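You operate a simulated robot arm through the tools that you are given. There is no shell and no other tool. Be economical: measure what you need, move in short steps, check, and stop when the job is done.

You are at the controls of a simulated robot arm. One attempt, no reset.

## Task
Prime the doser, then give the yellow vial 3 shots of pink reagent and put it back.
Fine: prime with one shot into the drip cup and no more; swing the spout back over it; same well as before.

Only the result counts: the job must be done as asked and must still hold three seconds after the hand-in. Knocking over, shifting, dropping, spilling or breaking anything else fails it.

## Robot
A 6-joint arm with a two-finger parallel gripper, fixed in place. Base frame: the origin is at the foot of the arm, x ahead of it, y to its left, z up; the work surface is at about z = 0.806. Units: m, rad, N and s.
With the tool pointing down near the work surface it reaches from about 0.24 to 0.64 m from the base axis. Its first joint turns from -1.152 to 1.152 rad. Payload 2.7 kg.
The tool frame sits at the grasp point between the pads (the TCP): z along the fingers, y along the line on which they close. The tips reach 0.023 m beyond it. The gripper opens to 0.094 m. The fingers are 0.038 m wide and 0.01 m thick; the gripper's body (0.054 by 0.096 m) begins 0.039 m behind the TCP.
Orientation is told as [roll, pitch, yaw] about the base's x, y, z axes, in that order, counted from this pose: with the fingers straight down and closing along the base's y, the tool's x points along the base's -x, its y along +y and its z along -z.

## Interface
- The arm moves only by the tool step_arm. Its argument "commands" is a list of rows, each an object of numbers (a shift or turn left out is 0, a gripper value left out holds the last): "dx", "dy", "dz": the shift along the base's x, y, z in m; "rx", "ry", "rz": the turn, a rotation vector about the base's x, y, z in rad; "grip": the gripper command, from -1 (fully open) to 1 (shut), values between in proportion. In form: [{"dx": .., "dy": .., "dz": .., "rx": .., "ry": .., "rz": .., "grip": ..}, ...]. A call has 1 to 20 rows; each row shifts and turns the commanded pose from where the row before left it. A row lasts 0.2 s, in which the tool goes at most 0.05 m and 0.15 rad; a call with a longer step from one row to the next is refused whole, and so is a gripper value outside its range. A pose out of reach is approached as far as the arm can. The call stops where the force on the tool passes 40 N (or 10 N more than at its start, if that is more) or the arm is blocked; 0.2 s more then pass. The fingers move at their own pace (about 0.045 m/s each) and stop on an object; they squeeze with about 37 N. The grip force told is the motor's: it shows also when the fingers shut on nothing. Time passes only in rows, and 0.2 s behind the last, so rows that do not move let the fingers close. The reply holds the time, the measured pose of the TCP, the force on the tool along the base axes, the opening and the grip force, in the units named above and with some noise.
- Cameras (640 x 400 px; columns grow to the right, rows downward): "scene" is fixed at [0.0816, -0.4335, 1.4098]; the picture's right is [0.73, -0.68, 0.00], its down [-0.35, -0.38, -0.86] and it looks along [0.58, 0.63, -0.52] (base axes); focal length 261 px, centre (320, 200). "wrist" rides on the gripper at [0.086, 0.016, -0.074] in the tool frame; the picture's right is [-0.18, 0.98, 0.00], its down [-0.58, -0.11, -0.81] and it looks along [-0.79, -0.15, 0.59] (tool axes); focal length 243 px, centre (320, 200). There is no depth. A picture from a camera that has moved, and an enlarged one, comes with that camera's place and axes in the base frame and with its lens.
- capture(camera): a new picture of that camera. The clock stands still meanwhile.
- enlarge(camera, box): a new picture of the part [left, top, right, bottom] of that camera's present view, enlarged. The clock stands still meanwhile.
- sign_off(): hands the job in; it is judged then, once.

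Go step by step. Nothing tells you positions but the pictures and the camera data: compare them with the known pose of the tool, close in by small moves and look again before you grip or let go. The budget is 120 turns and 68 pictures, counting those below and the enlarged ones. Unless the task says otherwise, let go and move clear before handing in, and close with one line.

The tools are called after ">>>" as a command line: name --argument value ..., lists and objects as JSON in quotes. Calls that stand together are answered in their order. step_arm: Moves the arm, as the interface text tells. Its arguments: {"type":"object","properties":{"commands":{"type":"array"}},"required":["commands"]} The other tools are called the same way: capture (camera) takes a picture; enlarge (camera, box) takes an enlarged picture of a part of a camera's view; sign_off () hands the job in.

At the start:

```text
clock: 0.0
position: [0.4295, -0.04, 1.2132]
orientation: [-0.004, -0.003, 0.002]
contact_force: [0.5, 0.3, 0.9]
gripper_width: 0.0942
grasp_force: 0.1
```

scene: 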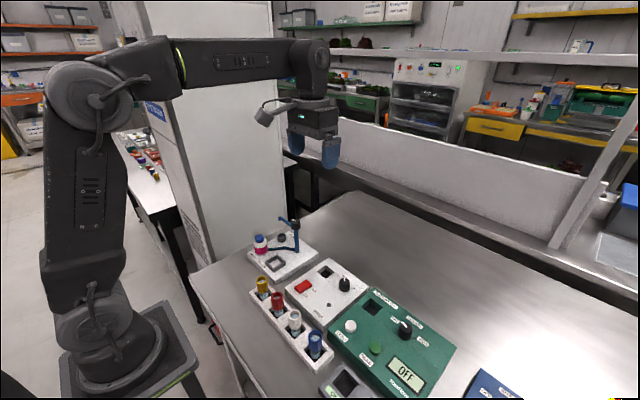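
wrist: 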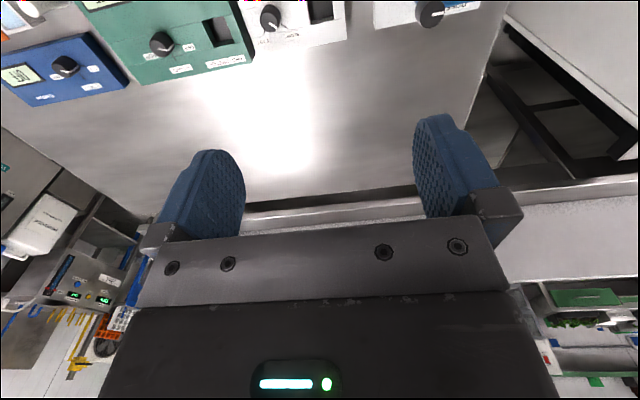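

I see a doser station (white base with blue spout arm and pink bottle), a vial rack with yellow, red, white and blue vials, and other devices. I'll look closer first.

>>> enlarge --camera "scene" --box '[235, 205, 335, 290]'

>>> enlarge --camera "scene" --box '[240, 240, 480, 400]'

```text
4.71 times, centred on (285, 248) of scene
camera zoom: at [0.0816, -0.4335, 1.4098], right [0.73, -0.68, 0.0], down [-0.35, -0.38, -0.86], along [0.58, 0.63, -0.52], focal length 1228 px, centre (485, -24)
```

zoom: 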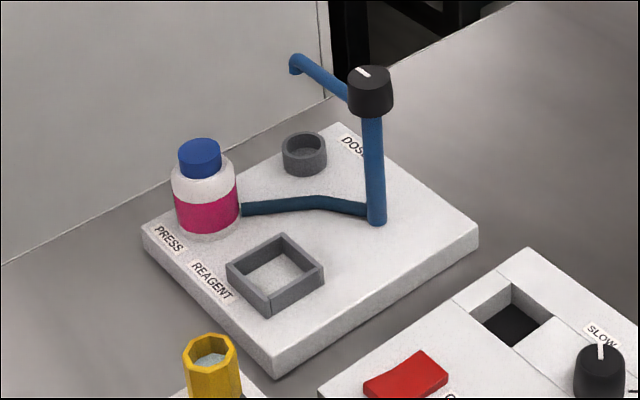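

```text
2.50 times, centred on (360, 320) of scene
camera zoom: at [0.0816, -0.4335, 1.4098], right [0.73, -0.68, 0.0], down [-0.35, -0.38, -0.86], along [0.58, 0.63, -0.52], focal length 652 px, centre (220, -100)
```

zoom: 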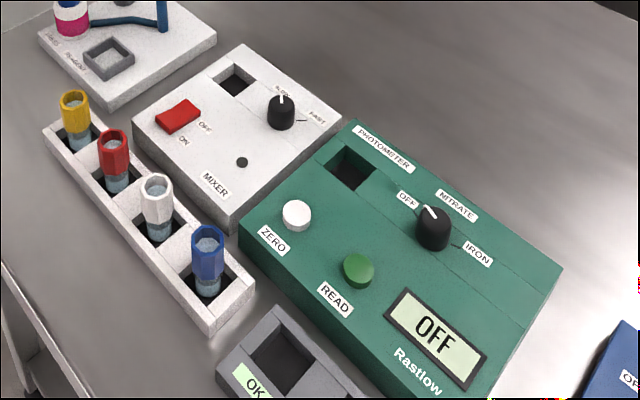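

The spout appears to already be over the drip cup (~(0.45,0.16)), the post/knob ~(0.455,0.08, top 0.945), the bottle ~(0.364,0.145), and the square holder ~(0.37,0.073). I'll move back for a wrist view to confirm.

>>> step_arm --commands '[{"dx": -0.03, "dy": 0.03}, {"dx": -0.03, "dy": 0.03}, {"dx": -0.03, "dy": 0.03}, {"dx": -0.03, "dy": 0.03}, {"dx": -0.03, "dy": 0.03}, {}, {}]'

>>> capture --camera "wrist"

```text
clock: 1.6
position: [0.2789, 0.1101, 1.2118]
orientation: [-0.002, -0.003, 0.001]
contact_force: [-0.2, 0.1, -0.4]
gripper_width: 0.0941
grasp_force: 0.0
```

```text
63 pictures are left
camera wrist: at [0.1946, 0.126, 1.2869], right [0.18, 0.98, 0.0], down [0.58, -0.11, 0.81], along [0.79, -0.15, -0.59], focal length 243 px, centre (320, 200)
```

wrist: 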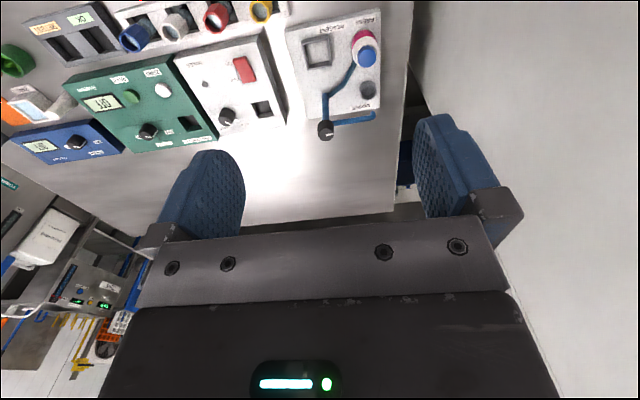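

>>> enlarge --camera "wrist" --box '[240, 0, 400, 150]'

```text
2.67 times, centred on (320, 75) of wrist
camera zoom: at [0.1946, 0.126, 1.2869], right [0.18, 0.98, 0.0], down [0.58, -0.11, 0.81], along [0.79, -0.15, -0.59], focal length 647 px, centre (320, 533)
```

zoom: 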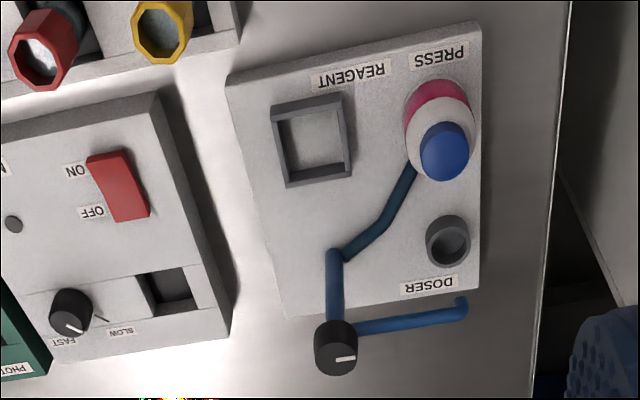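

Both views agree: the spout is over the cup, the bottle cap is at ~(0.366,0.155, top ~0.905). I'll close the fingers and move above the cap, then check.

>>> step_arm --commands '[{"dx": 0.029, "dy": 0.015, "grip": 1}, {"dx": 0.029, "dy": 0.015}, {"dx": 0.029, "dy": 0.015}, {"dz": -0.04}, {"dz": -0.04}, {"dz": -0.04}, {"dz": -0.04}, {"dz": -0.04}, {"dz": -0.02}, {}, {}]'

>>> enlarge --camera "scene" --box '[215, 190, 335, 290]'

>>> capture --camera "wrist"

```text
clock: 4.0
position: [0.3635, 0.1532, 0.9931]
orientation: [-0.003, -0.002, -0.001]
contact_force: [0.1, 0.3, 0.0]
gripper_width: 0.0001
grasp_force: 37.0
```

```text
4.00 times, centred on (275, 240) of scene
camera zoom: at [0.0816, -0.4335, 1.4098], right [0.73, -0.68, 0.0], down [-0.35, -0.38, -0.86], along [0.58, 0.63, -0.52], focal length 1044 px, centre (500, 40)
```

zoom: 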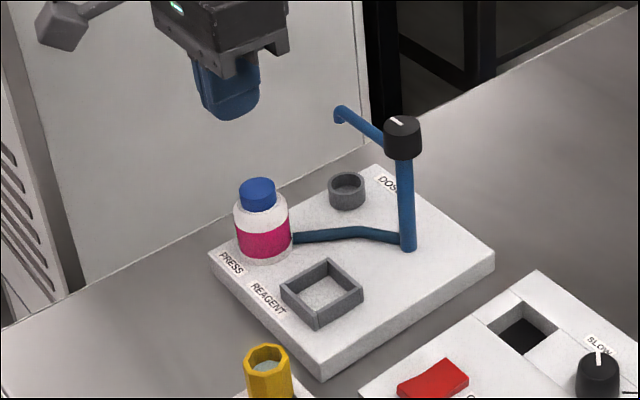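

```text
60 pictures are left
camera wrist: at [0.2794, 0.1696, 1.0684], right [0.18, 0.98, 0.0], down [0.58, -0.11, 0.81], along [0.79, -0.15, -0.59], focal length 243 px, centre (320, 200)
```

wrist: 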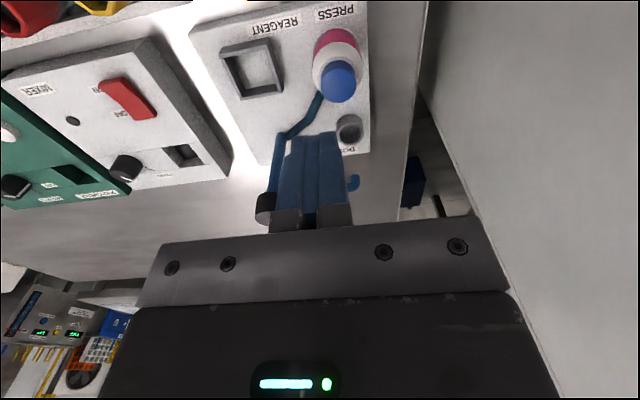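

Triangulating again, the cap is nearer (0.377,0.166, top ~0.885). I'll shift over and approach partway.

>>> step_arm --commands '[{"dx": 0.0135, "dy": 0.013}, {"dz": -0.025}, {"dz": -0.025}, {}]'

>>> enlarge --camera "scene" --box '[215, 190, 335, 290]'

>>> enlarge --camera "wrist" --box '[220, 0, 440, 180]'

```text
clock: 5.0
position: [0.3774, 0.1673, 0.9431]
orientation: [-0.002, -0.002, 0.0]
contact_force: [-0.7, 0.6, 1.1]
gripper_width: 0.0001
grasp_force: 36.7
```

```text
4.00 times, centred on (275, 240) of scene
camera zoom: at [0.0816, -0.4335, 1.4098], right [0.73, -0.68, 0.0], down [-0.35, -0.38, -0.86], along [0.58, 0.63, -0.52], focal length 1044 px, centre (500, 40)
```

zoom: 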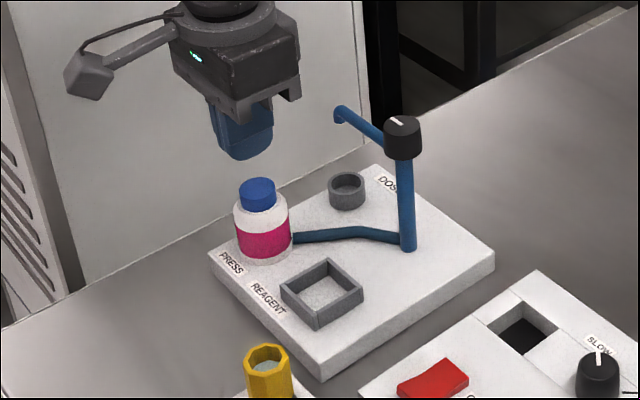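

```text
2.22 times, centred on (330, 90) of wrist
camera zoom: at [0.2926, 0.1834, 1.0177], right [0.18, 0.98, 0.0], down [0.58, -0.11, 0.81], along [0.79, -0.15, -0.59], focal length 539 px, centre (298, 444)
```

zoom: 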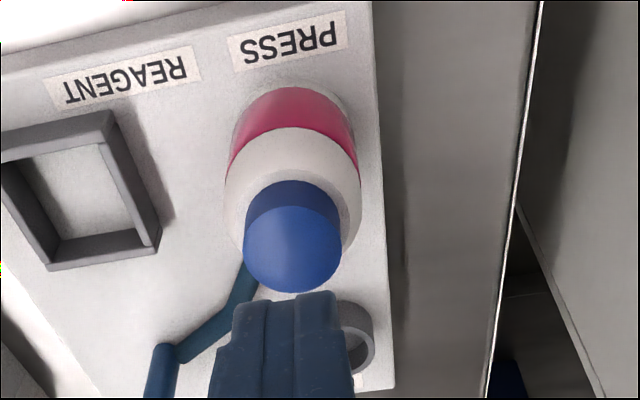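

The tips are aligned over the cap within a few mm. I'll descend gently until contact.

>>> step_arm --commands '[{"dx": 0.002, "dy": -0.001, "dz": -0.01}, {"dz": -0.01}, {"dz": -0.005}, {"dz": -0.003}, {}]'

>>> enlarge --camera "scene" --box '[215, 190, 335, 290]'

```text
clock: 6.2
position: [0.382, 0.1661, 0.915]
orientation: [-0.004, -0.002, -0.001]
contact_force: [-0.1, -0.1, 0.0]
gripper_width: 0.0001
grasp_force: 36.8
```

```text
4.00 times, centred on (275, 240) of scene
camera zoom: at [0.0816, -0.4335, 1.4098], right [0.73, -0.68, 0.0], down [-0.35, -0.38, -0.86], along [0.58, 0.63, -0.52], focal length 1044 px, centre (500, 40)
```

zoom: 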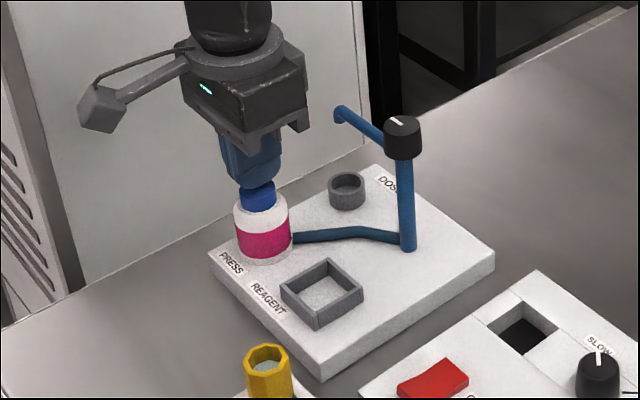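

Just above the cap. Now small descending steps watching the force.

>>> step_arm --commands '[{"dz": -0.002}, {"dz": -0.002}, {"dz": -0.002}, {}]'

```text
clock: 7.2
position: [0.3803, 0.1664, 0.9084]
orientation: [-0.003, -0.002, 0.001]
contact_force: [-0.6, -0.2, -0.2]
gripper_width: 0.0004
grasp_force: 37.4
```

>>> step_arm --commands '[{"dz": -0.002}, {"dz": -0.002}, {}]'

```text
clock: 8.0
position: [0.3804, 0.165, 0.9037]
orientation: [-0.001, -0.002, 0.0]
contact_force: [0.0, 0.7, 2.8]
gripper_width: 0.0
grasp_force: 36.7
```

Contact has just begun (2.8 N) at tool z≈0.904. I'll press on gently.

>>> step_arm --commands '[{"dz": -0.002}, {}]'

>>> enlarge --camera "scene" --box '[235, 205, 335, 290]'

```text
clock: 8.6
position: [0.3803, 0.1653, 0.9027]
orientation: [-0.005, -0.002, 0.0]
contact_force: [0.4, -2.0, 3.5]
gripper_width: 0.0003
grasp_force: 36.8
```

```text
4.71 times, centred on (285, 248) of scene
camera zoom: at [0.0815, -0.4335, 1.4097], right [0.73, -0.68, 0.0], down [-0.35, -0.38, -0.86], along [0.58, 0.63, -0.52], focal length 1228 px, centre (485, -24)
```

zoom: 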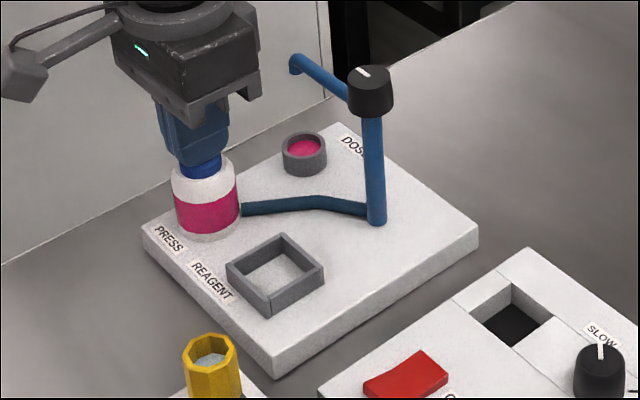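

The cup now holds pink: one prime shot was delivered. I'll release straight up and go above the yellow vial at ~(0.296,0.021), top ~0.868.

>>> step_arm --commands '[{"dz": 0.03}, {"dz": 0.04}, {"dz": 0.03, "grip": -0.2}, {"dx": -0.028, "dy": -0.048}, {"dx": -0.028, "dy": -0.048}, {"dx": -0.028, "dy": -0.048}, {"dz": -0.02}, {}, {}]'

>>> enlarge --camera "scene" --box '[215, 190, 335, 310]'

>>> capture --camera "wrist"

```text
refused: row 4 steps farther than a row can; nothing moved
```

```text
3.33 times, centred on (275, 250) of scene
camera zoom: at [0.0815, -0.4335, 1.4097], right [0.73, -0.68, 0.0], down [-0.35, -0.38, -0.86], along [0.58, 0.63, -0.52], focal length 870 px, centre (470, 33)
```

zoom: 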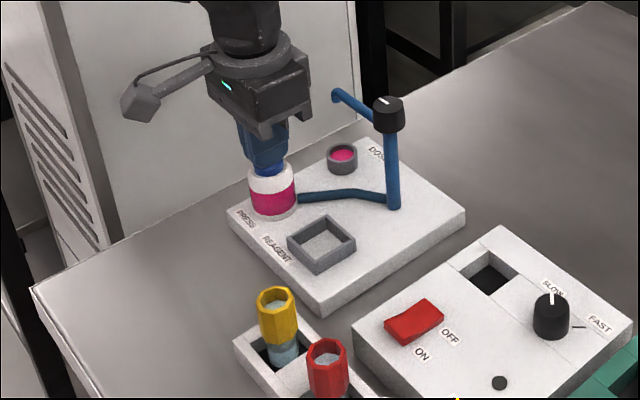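

```text
54 pictures are left
camera wrist: at [0.2949, 0.182, 0.9778], right [0.18, 0.98, 0.0], down [0.58, -0.11, 0.81], along [0.79, -0.15, -0.59], focal length 243 px, centre (320, 200)
```

wrist: 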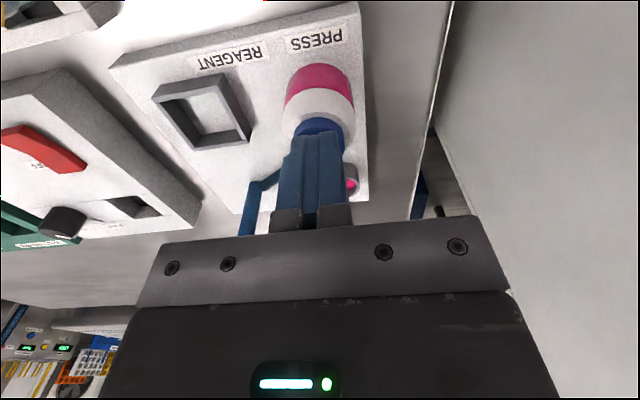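

That call was refused for row length; I'll redo it with shorter rows.

>>> step_arm --commands '[{"dz": 0.03}, {"dz": 0.04}, {"dz": 0.03, "grip": -0.2}, {"dx": -0.021, "dy": -0.036}, {"dx": -0.021, "dy": -0.036}, {"dx": -0.021, "dy": -0.036}, {"dx": -0.021, "dy": -0.036}, {"dz": -0.02}, {}, {}]'

>>> enlarge --camera "scene" --box '[215, 190, 335, 310]'

>>> capture --camera "wrist"

```text
clock: 10.8
position: [0.2967, 0.0222, 0.9841]
orientation: [-0.002, -0.002, 0.0]
contact_force: [-0.2, -0.3, -0.4]
gripper_width: 0.0563
grasp_force: 0.0
```

```text
3.33 times, centred on (275, 250) of scene
camera zoom: at [0.0816, -0.4335, 1.4098], right [0.73, -0.68, 0.0], down [-0.35, -0.38, -0.86], along [0.58, 0.63, -0.52], focal length 870 px, centre (470, 33)
```

zoom: 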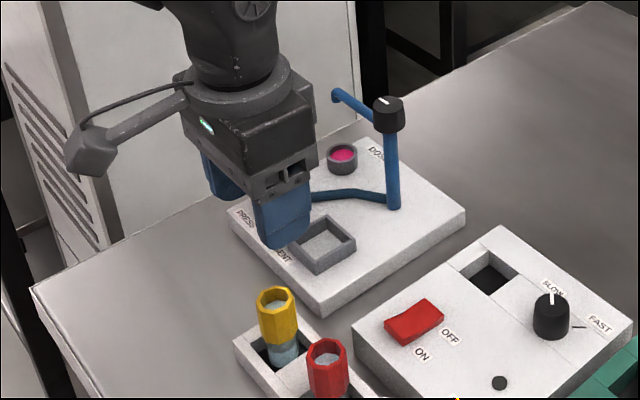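

```text
52 pictures are left
camera wrist: at [0.2115, 0.0385, 1.0574], right [0.18, 0.98, 0.0], down [0.58, -0.11, 0.81], along [0.79, -0.15, -0.59], focal length 243 px, centre (320, 200)
```

wrist: 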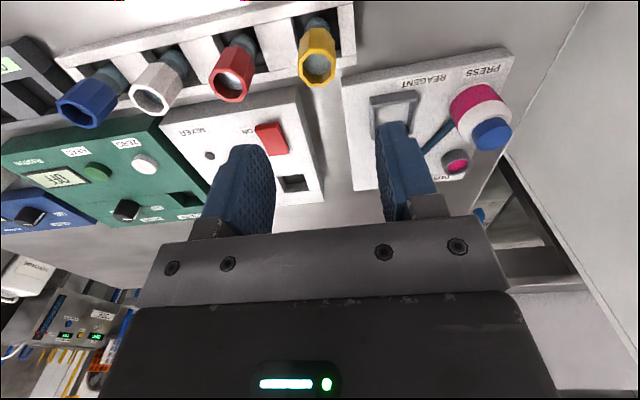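

The vial top is about (0.300,0.020). I'll lower to just above it and check again.

>>> step_arm --commands '[{"dx": 0.003, "dy": -0.002, "dz": -0.03}, {"dz": -0.03}, {"dz": -0.01}, {}]'

>>> enlarge --camera "scene" --box '[225, 220, 325, 310]'

>>> capture --camera "wrist"

```text
clock: 11.8
position: [0.3, 0.0188, 0.9147]
orientation: [-0.001, -0.001, -0.002]
contact_force: [0.5, -1.3, -0.1]
gripper_width: 0.0563
grasp_force: 0.0
```

```text
4.44 times, centred on (275, 265) of scene
camera zoom: at [0.0816, -0.4335, 1.4098], right [0.73, -0.68, 0.0], down [-0.35, -0.38, -0.86], along [0.58, 0.63, -0.52], focal length 1160 px, centre (520, -89)
```

zoom: 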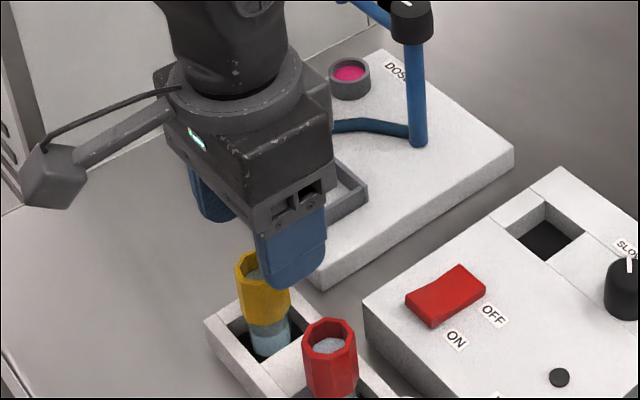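

```text
50 pictures are left
camera wrist: at [0.2142, 0.0357, 0.9883], right [0.18, 0.98, 0.0], down [0.58, -0.11, 0.81], along [0.79, -0.15, -0.59], focal length 243 px, centre (320, 200)
```

wrist: 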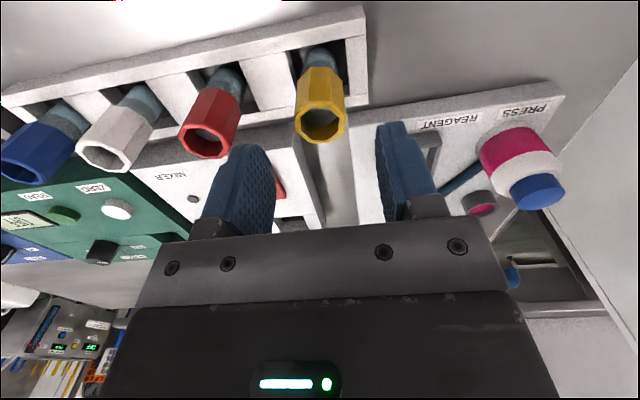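

The vial is centred between the fingers; the rack top is ~0.825. I'll descend to tool z≈0.857 and check before gripping.

>>> step_arm --commands '[{"dz": -0.02}, {"dz": -0.02}, {"dz": -0.01}, {"dz": -0.007}, {}]'

>>> enlarge --camera "scene" --box '[225, 220, 325, 310]'

>>> capture --camera "wrist"

```text
clock: 13.0
position: [0.2992, 0.0209, 0.8563]
orientation: [-0.003, -0.001, 0.001]
contact_force: [0.5, -0.2, 0.1]
gripper_width: 0.0565
grasp_force: 0.0
```

```text
4.44 times, centred on (275, 265) of scene
camera zoom: at [0.0816, -0.4335, 1.4098], right [0.73, -0.68, 0.0], down [-0.35, -0.38, -0.86], along [0.58, 0.63, -0.52], focal length 1160 px, centre (520, -89)
```

zoom: 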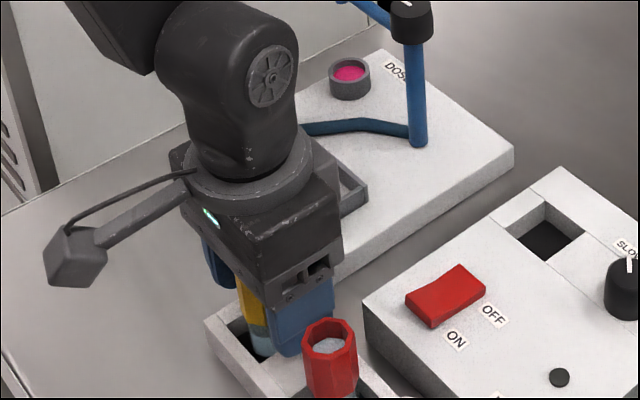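

```text
48 pictures are left
camera wrist: at [0.2144, 0.0368, 0.9299], right [0.18, 0.98, 0.0], down [0.58, -0.11, 0.81], along [0.79, -0.15, -0.59], focal length 243 px, centre (320, 200)
```

wrist: 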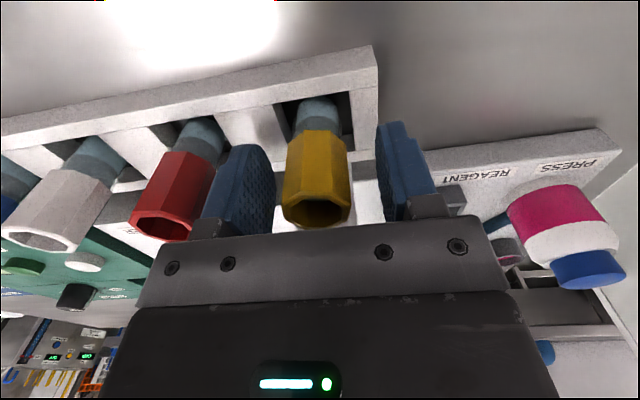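

The collar is between the fingers, with clearance to red. Closing now, then a small lift.

>>> step_arm --commands '[{"grip": 1}, {}, {}, {}]'

>>> capture --camera "wrist"

```text
clock: 14.0
position: [0.2994, 0.0202, 0.8556]
orientation: [-0.002, -0.002, 0.0]
contact_force: [-0.3, 0.6, 0.3]
gripper_width: 0.0271
grasp_force: 37.1
```

```text
47 pictures are left
camera wrist: at [0.2144, 0.0368, 0.9301], right [0.18, 0.98, 0.0], down [0.58, -0.11, 0.81], along [0.79, -0.15, -0.59], focal length 243 px, centre (320, 200)
```

wrist: 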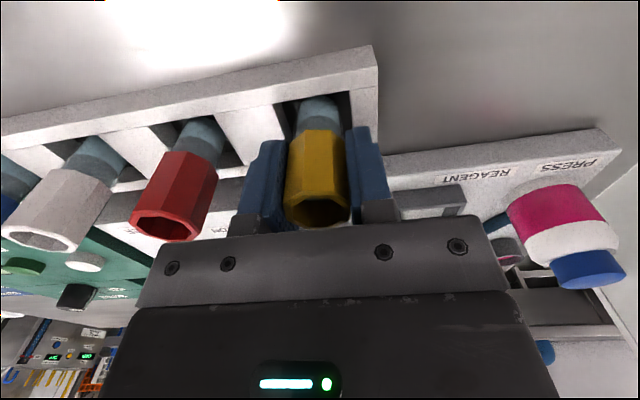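

Vial held (27 mm) at tool z 0.8556, which I'll reuse for the return. Lifting straight up, then I'll move toward the holder at ~(0.378,0.086).

>>> step_arm --commands '[{"dz": 0.02}, {"dz": 0.025}, {"dz": 0.025}, {"dz": 0.02}, {"dx": 0.02, "dy": 0.016}, {"dx": 0.02, "dy": 0.017}, {"dx": 0.02, "dy": 0.017}, {"dx": 0.018, "dy": 0.016}, {}, {}]'

>>> enlarge --camera "scene" --box '[225, 210, 325, 300]'

>>> capture --camera "wrist"

```text
clock: 16.2
position: [0.3771, 0.0853, 0.9465]
orientation: [-0.003, -0.002, -0.001]
contact_force: [-0.3, -0.7, 0.1]
gripper_width: 0.0273
grasp_force: 36.7
```

```text
4.44 times, centred on (275, 255) of scene
camera zoom: at [0.0816, -0.4335, 1.4098], right [0.73, -0.68, 0.0], down [-0.35, -0.38, -0.86], along [0.58, 0.63, -0.52], focal length 1160 px, centre (520, -44)
```

zoom: 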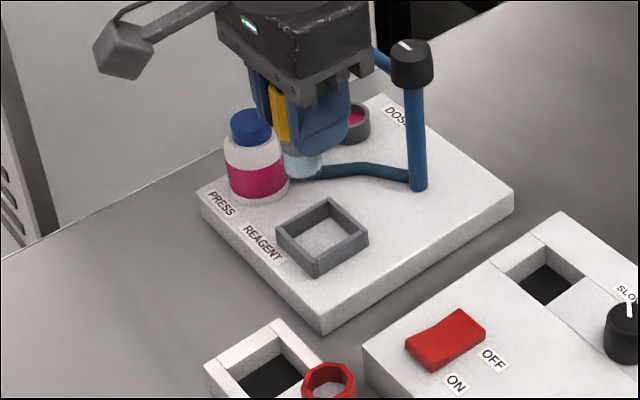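

```text
45 pictures are left
camera wrist: at [0.2914, 0.1015, 1.0204], right [0.18, 0.98, 0.0], down [0.58, -0.11, 0.81], along [0.79, -0.15, -0.59], focal length 243 px, centre (320, 200)
```

wrist: 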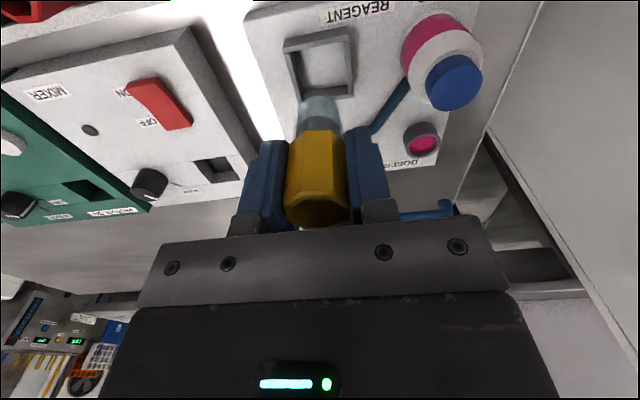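

The vial is over the holder, centre estimated (0.379,0.0855). I'll lower partway and check alignment.

>>> step_arm --commands '[{"dx": 0.002, "dz": -0.015}, {"dz": -0.02}, {"dz": -0.01}, {}]'

>>> enlarge --camera "scene" --box '[235, 220, 315, 280]'

>>> enlarge --camera "wrist" --box '[220, 20, 440, 240]'

```text
clock: 17.2
position: [0.3791, 0.0839, 0.9]
orientation: [-0.003, -0.001, -0.001]
contact_force: [-0.4, 0.8, -0.7]
gripper_width: 0.0273
grasp_force: 36.8
```

```text
6.67 times, centred on (275, 250) of scene
camera zoom: at [0.0816, -0.4335, 1.4098], right [0.73, -0.68, 0.0], down [-0.35, -0.38, -0.86], along [0.58, 0.63, -0.52], focal length 1740 px, centre (620, -133)
```

zoom: 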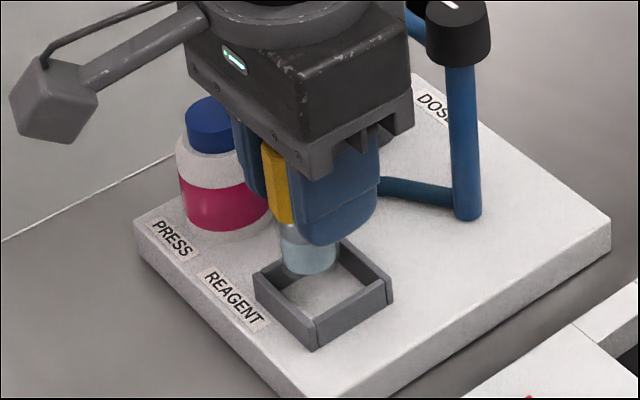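

```text
1.82 times, centred on (330, 130) of wrist
camera zoom: at [0.2945, 0.1012, 0.975], right [0.18, 0.98, 0.0], down [0.58, -0.11, 0.81], along [0.79, -0.15, -0.59], focal length 441 px, centre (302, 327)
```

zoom: 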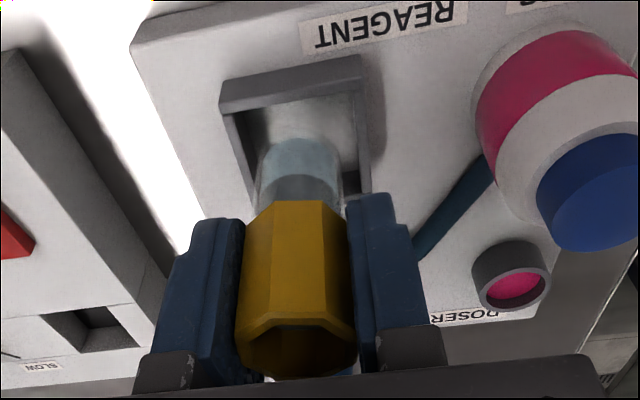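

Alignment looks good (holder centre ≈(0.377,0.0857)). Descending in small steps with force watching.

>>> step_arm --commands '[{"dx": -0.001, "dy": 0.0015, "dz": -0.005}, {"dz": -0.005}, {"dz": -0.003}, {"dz": -0.003}, {}]'

>>> enlarge --camera "scene" --box '[235, 220, 315, 280]'

```text
clock: 18.4
position: [0.3795, 0.0867, 0.8868]
orientation: [-0.002, -0.005, -0.001]
contact_force: [-2.7, -0.3, 23.6]
gripper_width: 0.0272
grasp_force: 37.2
```

```text
6.67 times, centred on (275, 250) of scene
camera zoom: at [0.0812, -0.4335, 1.4098], right [0.73, -0.68, 0.0], down [-0.35, -0.38, -0.86], along [0.58, 0.63, -0.52], focal length 1740 px, centre (620, -133)
```

zoom: 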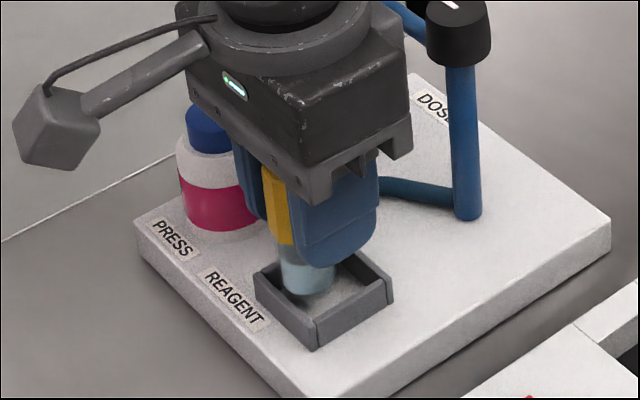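

There's 23 N of contact; I need to verify the vial is on the floor and not on the rim.

>>> enlarge --camera "scene" --box '[262, 240, 298, 266]'

>>> enlarge --camera "wrist" --box '[250, 20, 390, 160]'

```text
15.38 times, centred on (280, 253) of scene
camera zoom: at [0.0812, -0.4335, 1.4098], right [0.73, -0.68, 0.0], down [-0.35, -0.38, -0.86], along [0.58, 0.63, -0.52], focal length 4015 px, centre (935, -615)
```

zoom: 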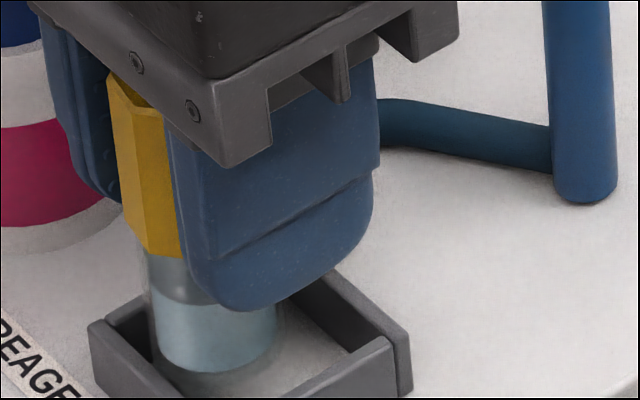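

```text
2.86 times, centred on (320, 90) of wrist
camera zoom: at [0.2939, 0.1031, 0.9606], right [0.18, 0.98, 0.0], down [0.58, -0.11, 0.81], along [0.8, -0.15, -0.59], focal length 693 px, centre (320, 514)
```

zoom: 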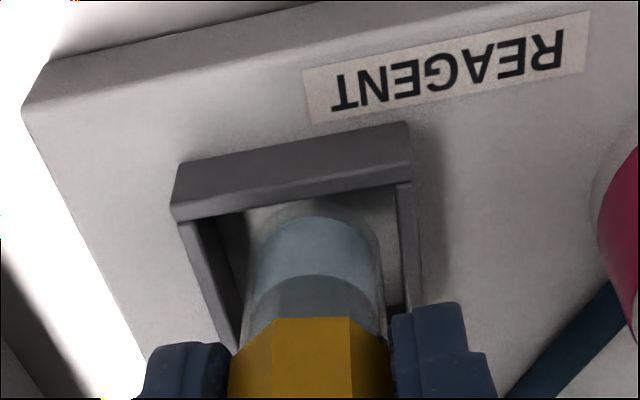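

The vial is inside the holder and standing on its floor. I'll relieve the pressure, release and rise.

>>> step_arm --commands '[{"dz": 0.0025}, {}]'

>>> step_arm --commands '[{"grip": -0.2}, {}, {}, {}]'

>>> capture --camera "wrist"

```text
clock: 19.0
position: [0.3783, 0.087, 0.8876]
orientation: [-0.004, 0.002, 0.002]
contact_force: [-0.1, 1.0, -0.8]
gripper_width: 0.0271
grasp_force: 36.6
```

```text
clock: 20.0
position: [0.3797, 0.087, 0.8877]
orientation: [0.0, -0.001, -0.001]
contact_force: [0.0, 0.0, -0.5]
gripper_width: 0.0568
grasp_force: 0.1
```

```text
39 pictures are left
camera wrist: at [0.2936, 0.1035, 0.9622], right [0.18, 0.98, 0.0], down [0.58, -0.11, 0.81], along [0.79, -0.15, -0.59], focal length 243 px, centre (320, 200)
```

wrist: 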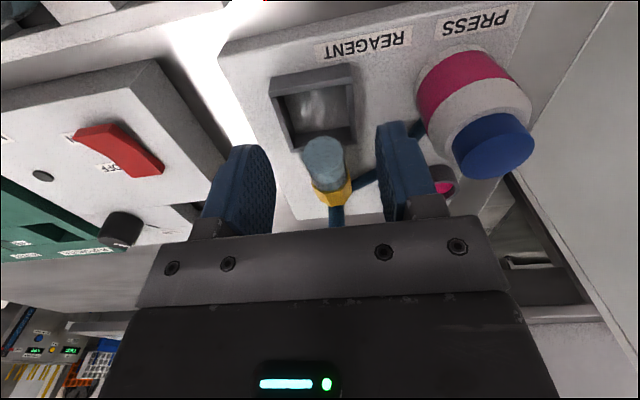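

The vial has tipped: it must have been resting on the rim. I'll look closely before doing anything.

>>> enlarge --camera "scene" --box '[235, 215, 335, 285]'

>>> enlarge --camera "wrist" --box '[240, 50, 400, 230]'

```text
5.71 times, centred on (285, 250) of scene
camera zoom: at [0.0816, -0.4335, 1.4098], right [0.73, -0.68, 0.0], down [-0.35, -0.38, -0.86], along [0.58, 0.63, -0.52], focal length 1491 px, centre (520, -86)
```

zoom: 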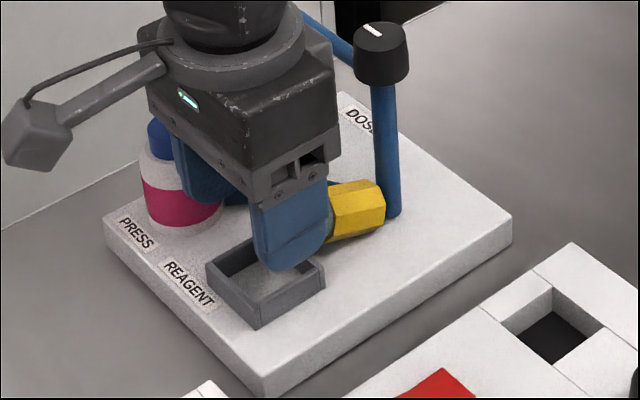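

```text
2.22 times, centred on (320, 140) of wrist
camera zoom: at [0.2936, 0.1035, 0.9622], right [0.18, 0.98, 0.0], down [0.58, -0.11, 0.81], along [0.79, -0.15, -0.59], focal length 539 px, centre (320, 333)
```

zoom: 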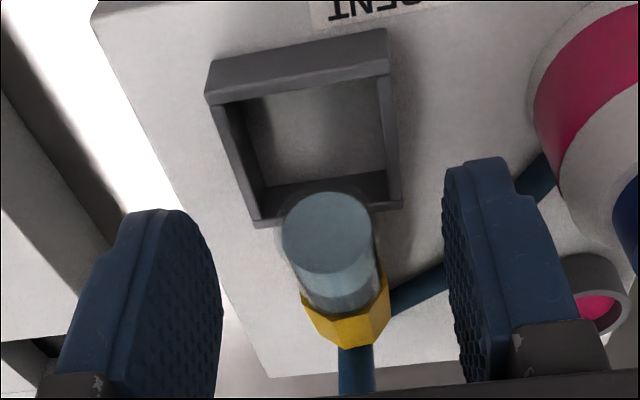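

The vial fell over towards the post and now lies along +x, mouth against the post. It had been standing on the holder's near rim. I'll rise clear slowly and see whether anything else was affected and how to recover it.

>>> step_arm --commands '[{"dz": 0.02}, {"dz": 0.03}, {"dz": 0.03}, {"dx": -0.02, "dz": 0.02}, {}]'

>>> enlarge --camera "scene" --box '[235, 215, 335, 285]'

>>> enlarge --camera "wrist" --box '[200, 0, 440, 200]'

```text
clock: 21.2
position: [0.3582, 0.0883, 0.9871]
orientation: [-0.002, -0.003, 0.0]
contact_force: [-0.2, 0.2, -0.7]
gripper_width: 0.0564
grasp_force: 0.1
```

```text
5.71 times, centred on (285, 250) of scene
camera zoom: at [0.0816, -0.4335, 1.4098], right [0.73, -0.68, 0.0], down [-0.35, -0.38, -0.86], along [0.58, 0.63, -0.52], focal length 1491 px, centre (520, -86)
```

zoom: 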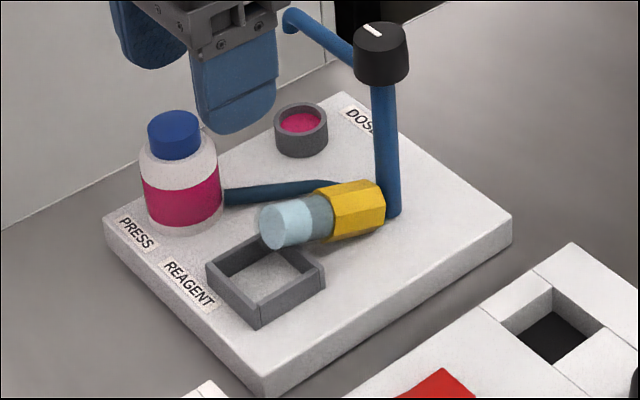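

```text
2.00 times, centred on (320, 100) of wrist
camera zoom: at [0.2733, 0.1041, 1.0617], right [0.18, 0.98, 0.0], down [0.58, -0.11, 0.81], along [0.79, -0.15, -0.59], focal length 485 px, centre (320, 400)
```

zoom: 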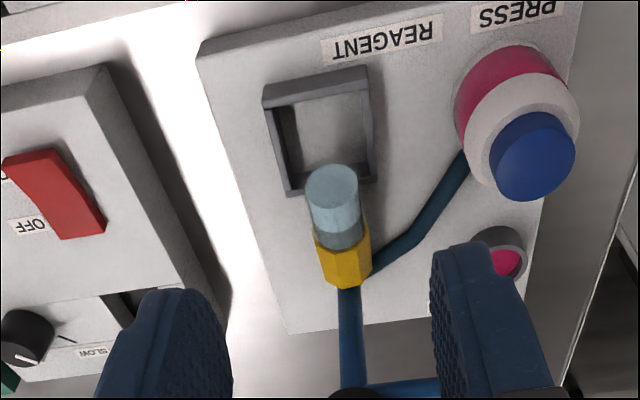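

Liquid is still in the vial, nothing is visibly spilled, and the bottle, cup and spout haven't moved. The vial lies along +x (base x≈0.39, collar 0.414–0.449, y≈0.086). I'll grip its collar from above, keeping clear of the knob.

>>> step_arm --commands '[{"dx": 0.027, "dy": -0.001}, {"dx": 0.026, "dy": -0.001}, {"dz": -0.03}, {"dz": -0.03}, {"dz": -0.02}, {}]'

>>> enlarge --camera "scene" --box '[235, 215, 335, 285]'

>>> capture --camera "wrist"

```text
clock: 22.6
position: [0.4131, 0.0859, 0.907]
orientation: [-0.002, -0.003, 0.0]
contact_force: [-0.8, -0.9, -1.1]
gripper_width: 0.0565
grasp_force: 0.2
```

```text
5.71 times, centred on (285, 250) of scene
camera zoom: at [0.0816, -0.4335, 1.4098], right [0.73, -0.68, 0.0], down [-0.35, -0.38, -0.86], along [0.58, 0.63, -0.52], focal length 1491 px, centre (520, -86)
```

zoom: 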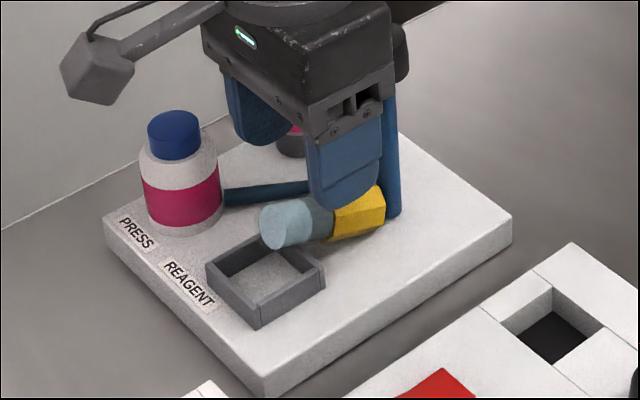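

```text
33 pictures are left
camera wrist: at [0.3282, 0.1027, 0.9825], right [0.18, 0.98, 0.0], down [0.58, -0.11, 0.81], along [0.79, -0.15, -0.59], focal length 243 px, centre (320, 200)
```

wrist: 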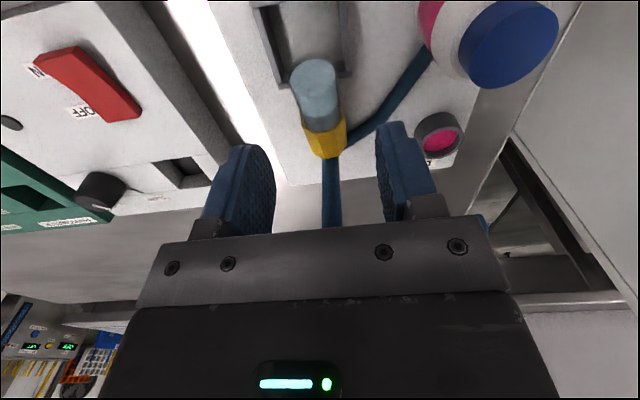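

Fingers straddle the vial. I'll descend to tool z≈0.861, stopping above the ring rim, and close.

>>> step_arm --commands '[{"dz": -0.02}, {"dz": -0.016}, {"dz": -0.01}, {}]'

>>> capture --camera "wrist"

```text
clock: 23.0
position: [0.4164, 0.0872, 0.899]
orientation: [0.001, -0.012, -0.001]
contact_force: [-0.3, 0.5, 4.8]
gripper_width: 0.0564
grasp_force: 0.0
stopped in row 1: the force on the tool passed its limit (the readings are from after the stop); the commanded pose is now the measured one
```

```text
32 pictures are left
camera wrist: at [0.3302, 0.1034, 0.973], right [0.18, 0.98, 0.0], down [0.57, -0.11, 0.81], along [0.8, -0.15, -0.58], focal length 243 px, centre (320, 200)
```

wrist: 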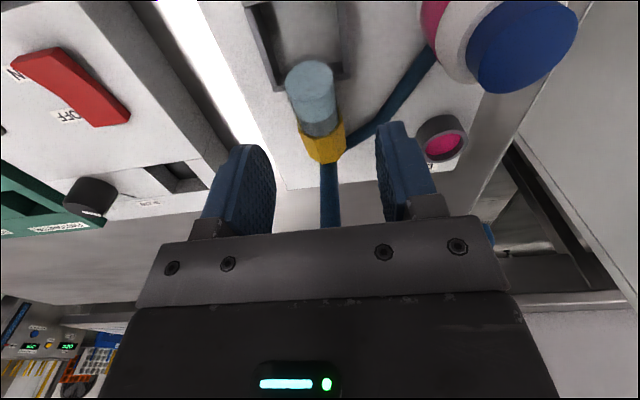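

The gripper body touched the knob top (~0.938), so the knob is closer than estimated. I'll back up and away, then check that the spout hasn't moved.

>>> step_arm --commands '[{"dz": 0.02}, {"dx": -0.026, "dy": -0.001}, {"ry": 0.012}, {}]'

>>> enlarge --camera "scene" --box '[235, 205, 335, 285]'

```text
clock: 24.0
position: [0.3903, 0.0853, 0.9186]
orientation: [-0.001, 0.001, 0.0]
contact_force: [-0.1, 0.0, -0.1]
gripper_width: 0.0562
grasp_force: 0.1
```

```text
5.00 times, centred on (285, 245) of scene
camera zoom: at [0.0816, -0.4335, 1.4098], right [0.73, -0.68, 0.0], down [-0.35, -0.38, -0.86], along [0.58, 0.63, -0.52], focal length 1305 px, centre (495, -25)
```

zoom: 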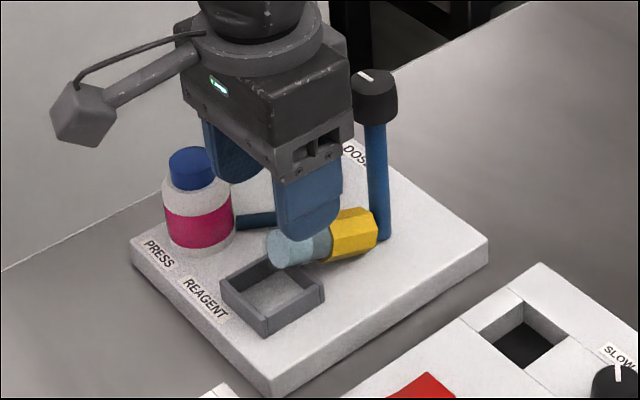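

Everything is unchanged. Now descend at x≈0.390 onto the glass part.

>>> step_arm --commands '[{"dz": -0.02}, {"dz": -0.02}, {"dz": -0.01}, {"dz": -0.006}, {}]'

>>> capture --camera "wrist"

```text
clock: 25.2
position: [0.3893, 0.0873, 0.8626]
orientation: [0.001, 0.002, -0.002]
contact_force: [-0.4, 0.2, -0.1]
gripper_width: 0.0564
grasp_force: 0.0
```

```text
30 pictures are left
camera wrist: at [0.3041, 0.1025, 0.9372], right [0.19, 0.98, 0.0], down [0.58, -0.11, 0.81], along [0.79, -0.15, -0.59], focal length 243 px, centre (320, 200)
```

wrist: 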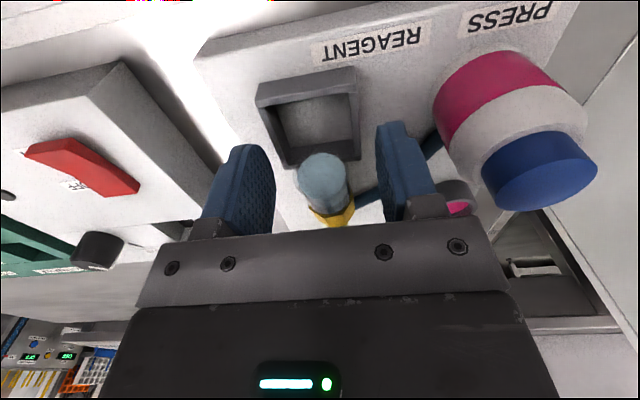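

I'll shift 10 mm forward at this height for a better hold on the glass (still clear of the knob), then close.

>>> step_arm --commands '[{"dx": 0.005}, {"dx": 0.006}, {"grip": 1}, {}, {}, {}]'

>>> capture --camera "wrist"

```text
clock: 26.6
position: [0.4014, 0.0866, 0.863]
orientation: [0.001, 0.002, -0.001]
contact_force: [-0.2, 0.2, 0.0]
gripper_width: 0.027
grasp_force: 36.7
```

```text
29 pictures are left
camera wrist: at [0.3159, 0.1017, 0.9378], right [0.19, 0.98, 0.0], down [0.58, -0.11, 0.81], along [0.79, -0.15, -0.59], focal length 243 px, centre (320, 200)
```

wrist: 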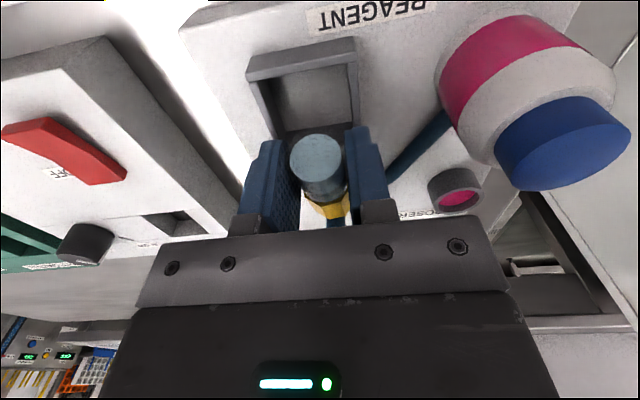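

It's held (27 mm). I'll lift straight up clear of the knob and look.

>>> step_arm --commands '[{"dz": 0.01}, {"dz": 0.02}, {"dx": -0.005, "dz": 0.03}, {"dx": -0.01, "dz": 0.04}, {"dz": 0.04}, {"dz": 0.04}, {}]'

>>> enlarge --camera "scene" --box '[205, 125, 345, 285]'

```text
clock: 28.2
position: [0.3858, 0.0878, 1.0414]
orientation: [0.0, 0.001, -0.004]
contact_force: [-0.4, -0.4, -1.2]
gripper_width: 0.0271
grasp_force: 36.6
```

```text
2.50 times, centred on (275, 205) of scene
camera zoom: at [0.0816, -0.4335, 1.4098], right [0.73, -0.68, 0.0], down [-0.35, -0.38, -0.86], along [0.58, 0.63, -0.52], focal length 652 px, centre (432, 188)
```

zoom: 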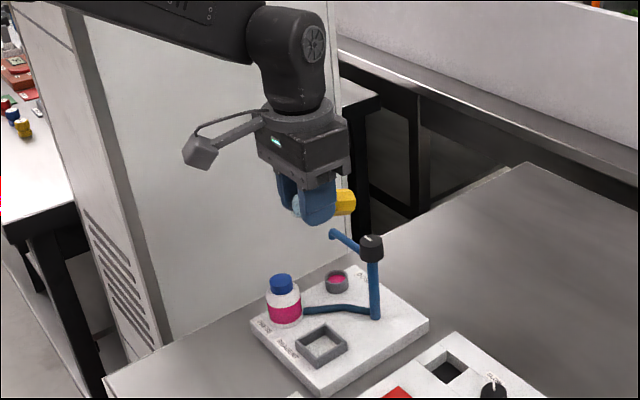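

The vial is firmly held horizontally and nothing else moved. To right it I'll lay it on the free table behind the devices and regrasp it at a tilt. First yaw +90° and move to ~(0.555,0.03).

>>> step_arm --commands '[{"rz": 0.15}, {"rz": 0.15}, {"rz": 0.15, "dx": 0.02, "dy": -0.007}, {"rz": 0.15, "dx": 0.02, "dy": -0.007}, {"rz": 0.15, "dx": 0.02, "dy": -0.007}, {"rz": 0.15, "dx": 0.02, "dy": -0.007}, {"rz": 0.15, "dx": 0.02, "dy": -0.007}, {"rz": 0.15, "dx": 0.02, "dy": -0.007}, {"rz": 0.15, "dx": 0.02, "dy": -0.007}, {"rz": 0.15, "dx": 0.02, "dy": -0.007}, {"rz": 0.0708}, {"dz": -0.04}, {"dz": -0.04}, {}]'

>>> capture --camera "wrist"

>>> enlarge --camera "scene" --box '[290, 130, 450, 270]'

```text
clock: 31.2
position: [0.5455, 0.0302, 0.9615]
orientation: [0.0, 0.001, 1.569]
contact_force: [0.4, 0.2, -0.4]
gripper_width: 0.0269
grasp_force: 37.1
```

```text
27 pictures are left
camera wrist: at [0.5303, -0.0574, 1.0364], right [-0.98, 0.19, 0.0], down [0.11, 0.58, 0.81], along [0.15, 0.79, -0.59], focal length 243 px, centre (320, 200)
```

wrist: 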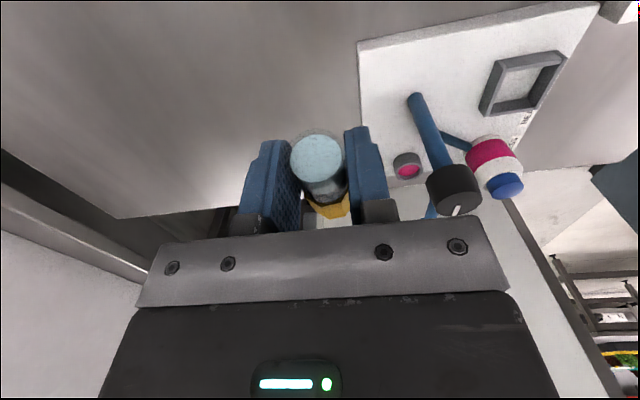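

```text
2.86 times, centred on (370, 200) of scene
camera zoom: at [0.0816, -0.4335, 1.4098], right [0.73, -0.68, 0.0], down [-0.35, -0.38, -0.86], along [0.58, 0.63, -0.52], focal length 746 px, centre (177, 200)
```

zoom: 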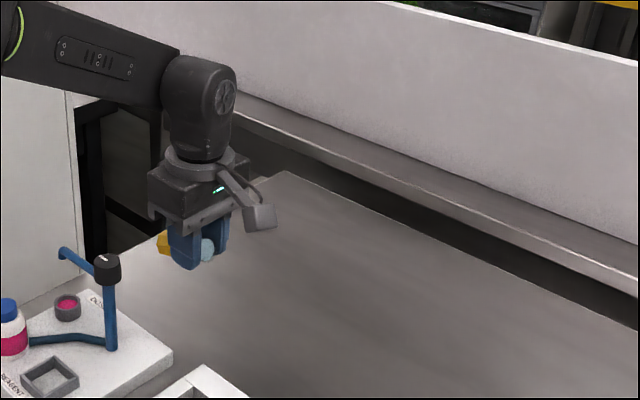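

I'll shift slightly further from the doser, level the vial (it tips mouth-down ~13°), and lower it near the table.

>>> step_arm --commands '[{"dx": 0.015, "dy": -0.015, "rx": 0.115}, {"dy": -0.015, "rx": 0.115}, {"dz": -0.04}, {"dz": -0.04}, {"dz": -0.03}, {}]'

>>> enlarge --camera "scene" --box '[320, 190, 400, 260]'

```text
clock: 32.6
position: [0.5618, -0.0003, 0.8537]
orientation: [0.0, -0.23, 1.571]
contact_force: [0.6, -0.1, -0.6]
gripper_width: 0.027
grasp_force: 37.1
```

```text
5.71 times, centred on (360, 225) of scene
camera zoom: at [0.0816, -0.4335, 1.4098], right [0.73, -0.68, 0.0], down [-0.35, -0.38, -0.86], along [0.58, 0.63, -0.52], focal length 1491 px, centre (91, 57)
```

zoom: 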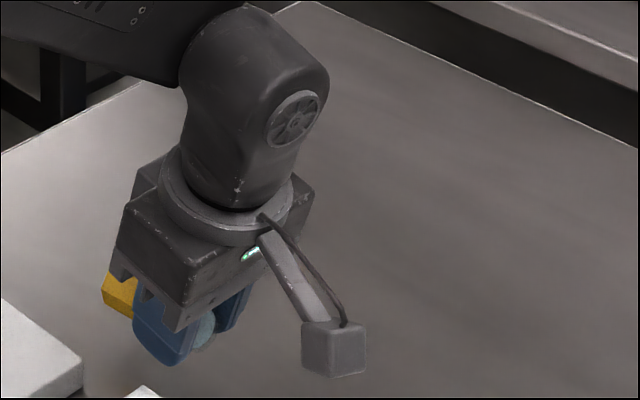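

Lowering in small steps until light contact.

>>> step_arm --commands '[{"dz": -0.006}, {"dz": -0.004}, {"dz": -0.003}, {}]'

>>> capture --camera "wrist"

```text
clock: 33.6
position: [0.5604, 0.0001, 0.84]
orientation: [0.001, -0.229, 1.57]
contact_force: [-0.1, -0.1, -0.3]
gripper_width: 0.027
grasp_force: 37.3
```

```text
24 pictures are left
camera wrist: at [0.5456, -0.101, 0.8929], right [-0.98, 0.18, 0.04], down [0.11, 0.38, 0.92], along [0.15, 0.91, -0.4], focal length 243 px, centre (320, 200)
```

wrist: 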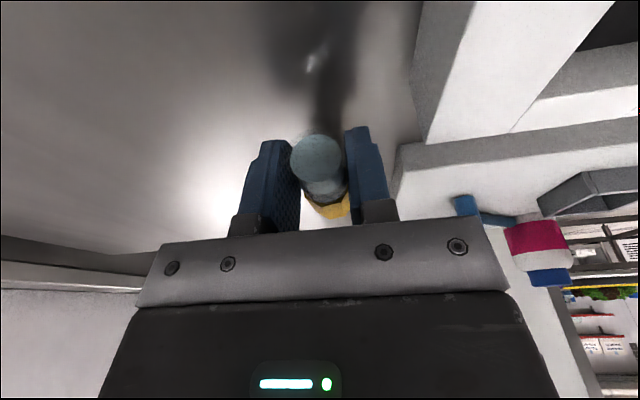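

>>> step_arm --commands '[{"dz": -0.002}, {"dz": -0.002}, {}]'

```text
clock: 34.4
position: [0.5608, 0.0009, 0.8362]
orientation: [-0.001, -0.229, 1.567]
contact_force: [-0.1, -0.8, -0.9]
gripper_width: 0.0272
grasp_force: 36.6
```

>>> step_arm --commands '[{"dz": -0.002}, {"dz": -0.001}, {}]'

```text
clock: 35.2
position: [0.5614, 0.0002, 0.8335]
orientation: [-0.001, -0.229, 1.568]
contact_force: [-0.1, 0.3, -0.6]
gripper_width: 0.027
grasp_force: 36.7
```

The vial must be within a couple of mm of the table; I'll release gently here and look.

>>> step_arm --commands '[{"grip": 0.3}, {}, {"grip": 0.0}, {"grip": -0.2}, {}, {"dz": 0.03}, {"dz": 0.03}, {"dz": 0.03}, {}]'

>>> capture --camera "wrist"

>>> enlarge --camera "scene" --box '[310, 190, 390, 260]'

```text
clock: 37.2
position: [0.5605, 0.001, 0.9234]
orientation: [0.0, -0.229, 1.568]
contact_force: [-0.3, -0.1, 0.2]
gripper_width: 0.0565
grasp_force: 0.1
```

```text
23 pictures are left
camera wrist: at [0.5447, -0.1004, 0.9771], right [-0.98, 0.18, 0.04], down [0.11, 0.38, 0.92], along [0.15, 0.91, -0.4], focal length 243 px, centre (320, 200)
```

wrist: 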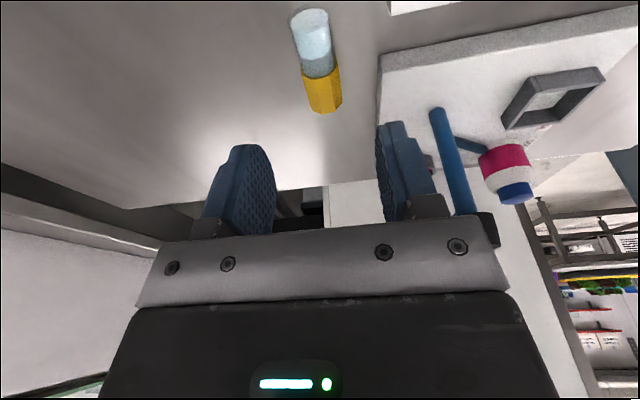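

```text
5.71 times, centred on (350, 225) of scene
camera zoom: at [0.0816, -0.4335, 1.4098], right [0.73, -0.68, 0.0], down [-0.35, -0.38, -0.86], along [0.58, 0.63, -0.52], focal length 1491 px, centre (149, 57)
```

zoom: 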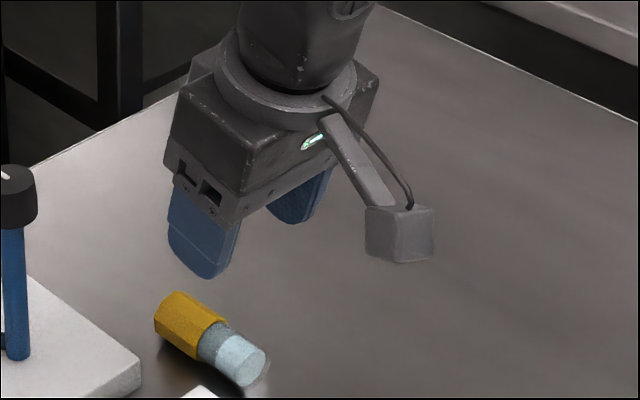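

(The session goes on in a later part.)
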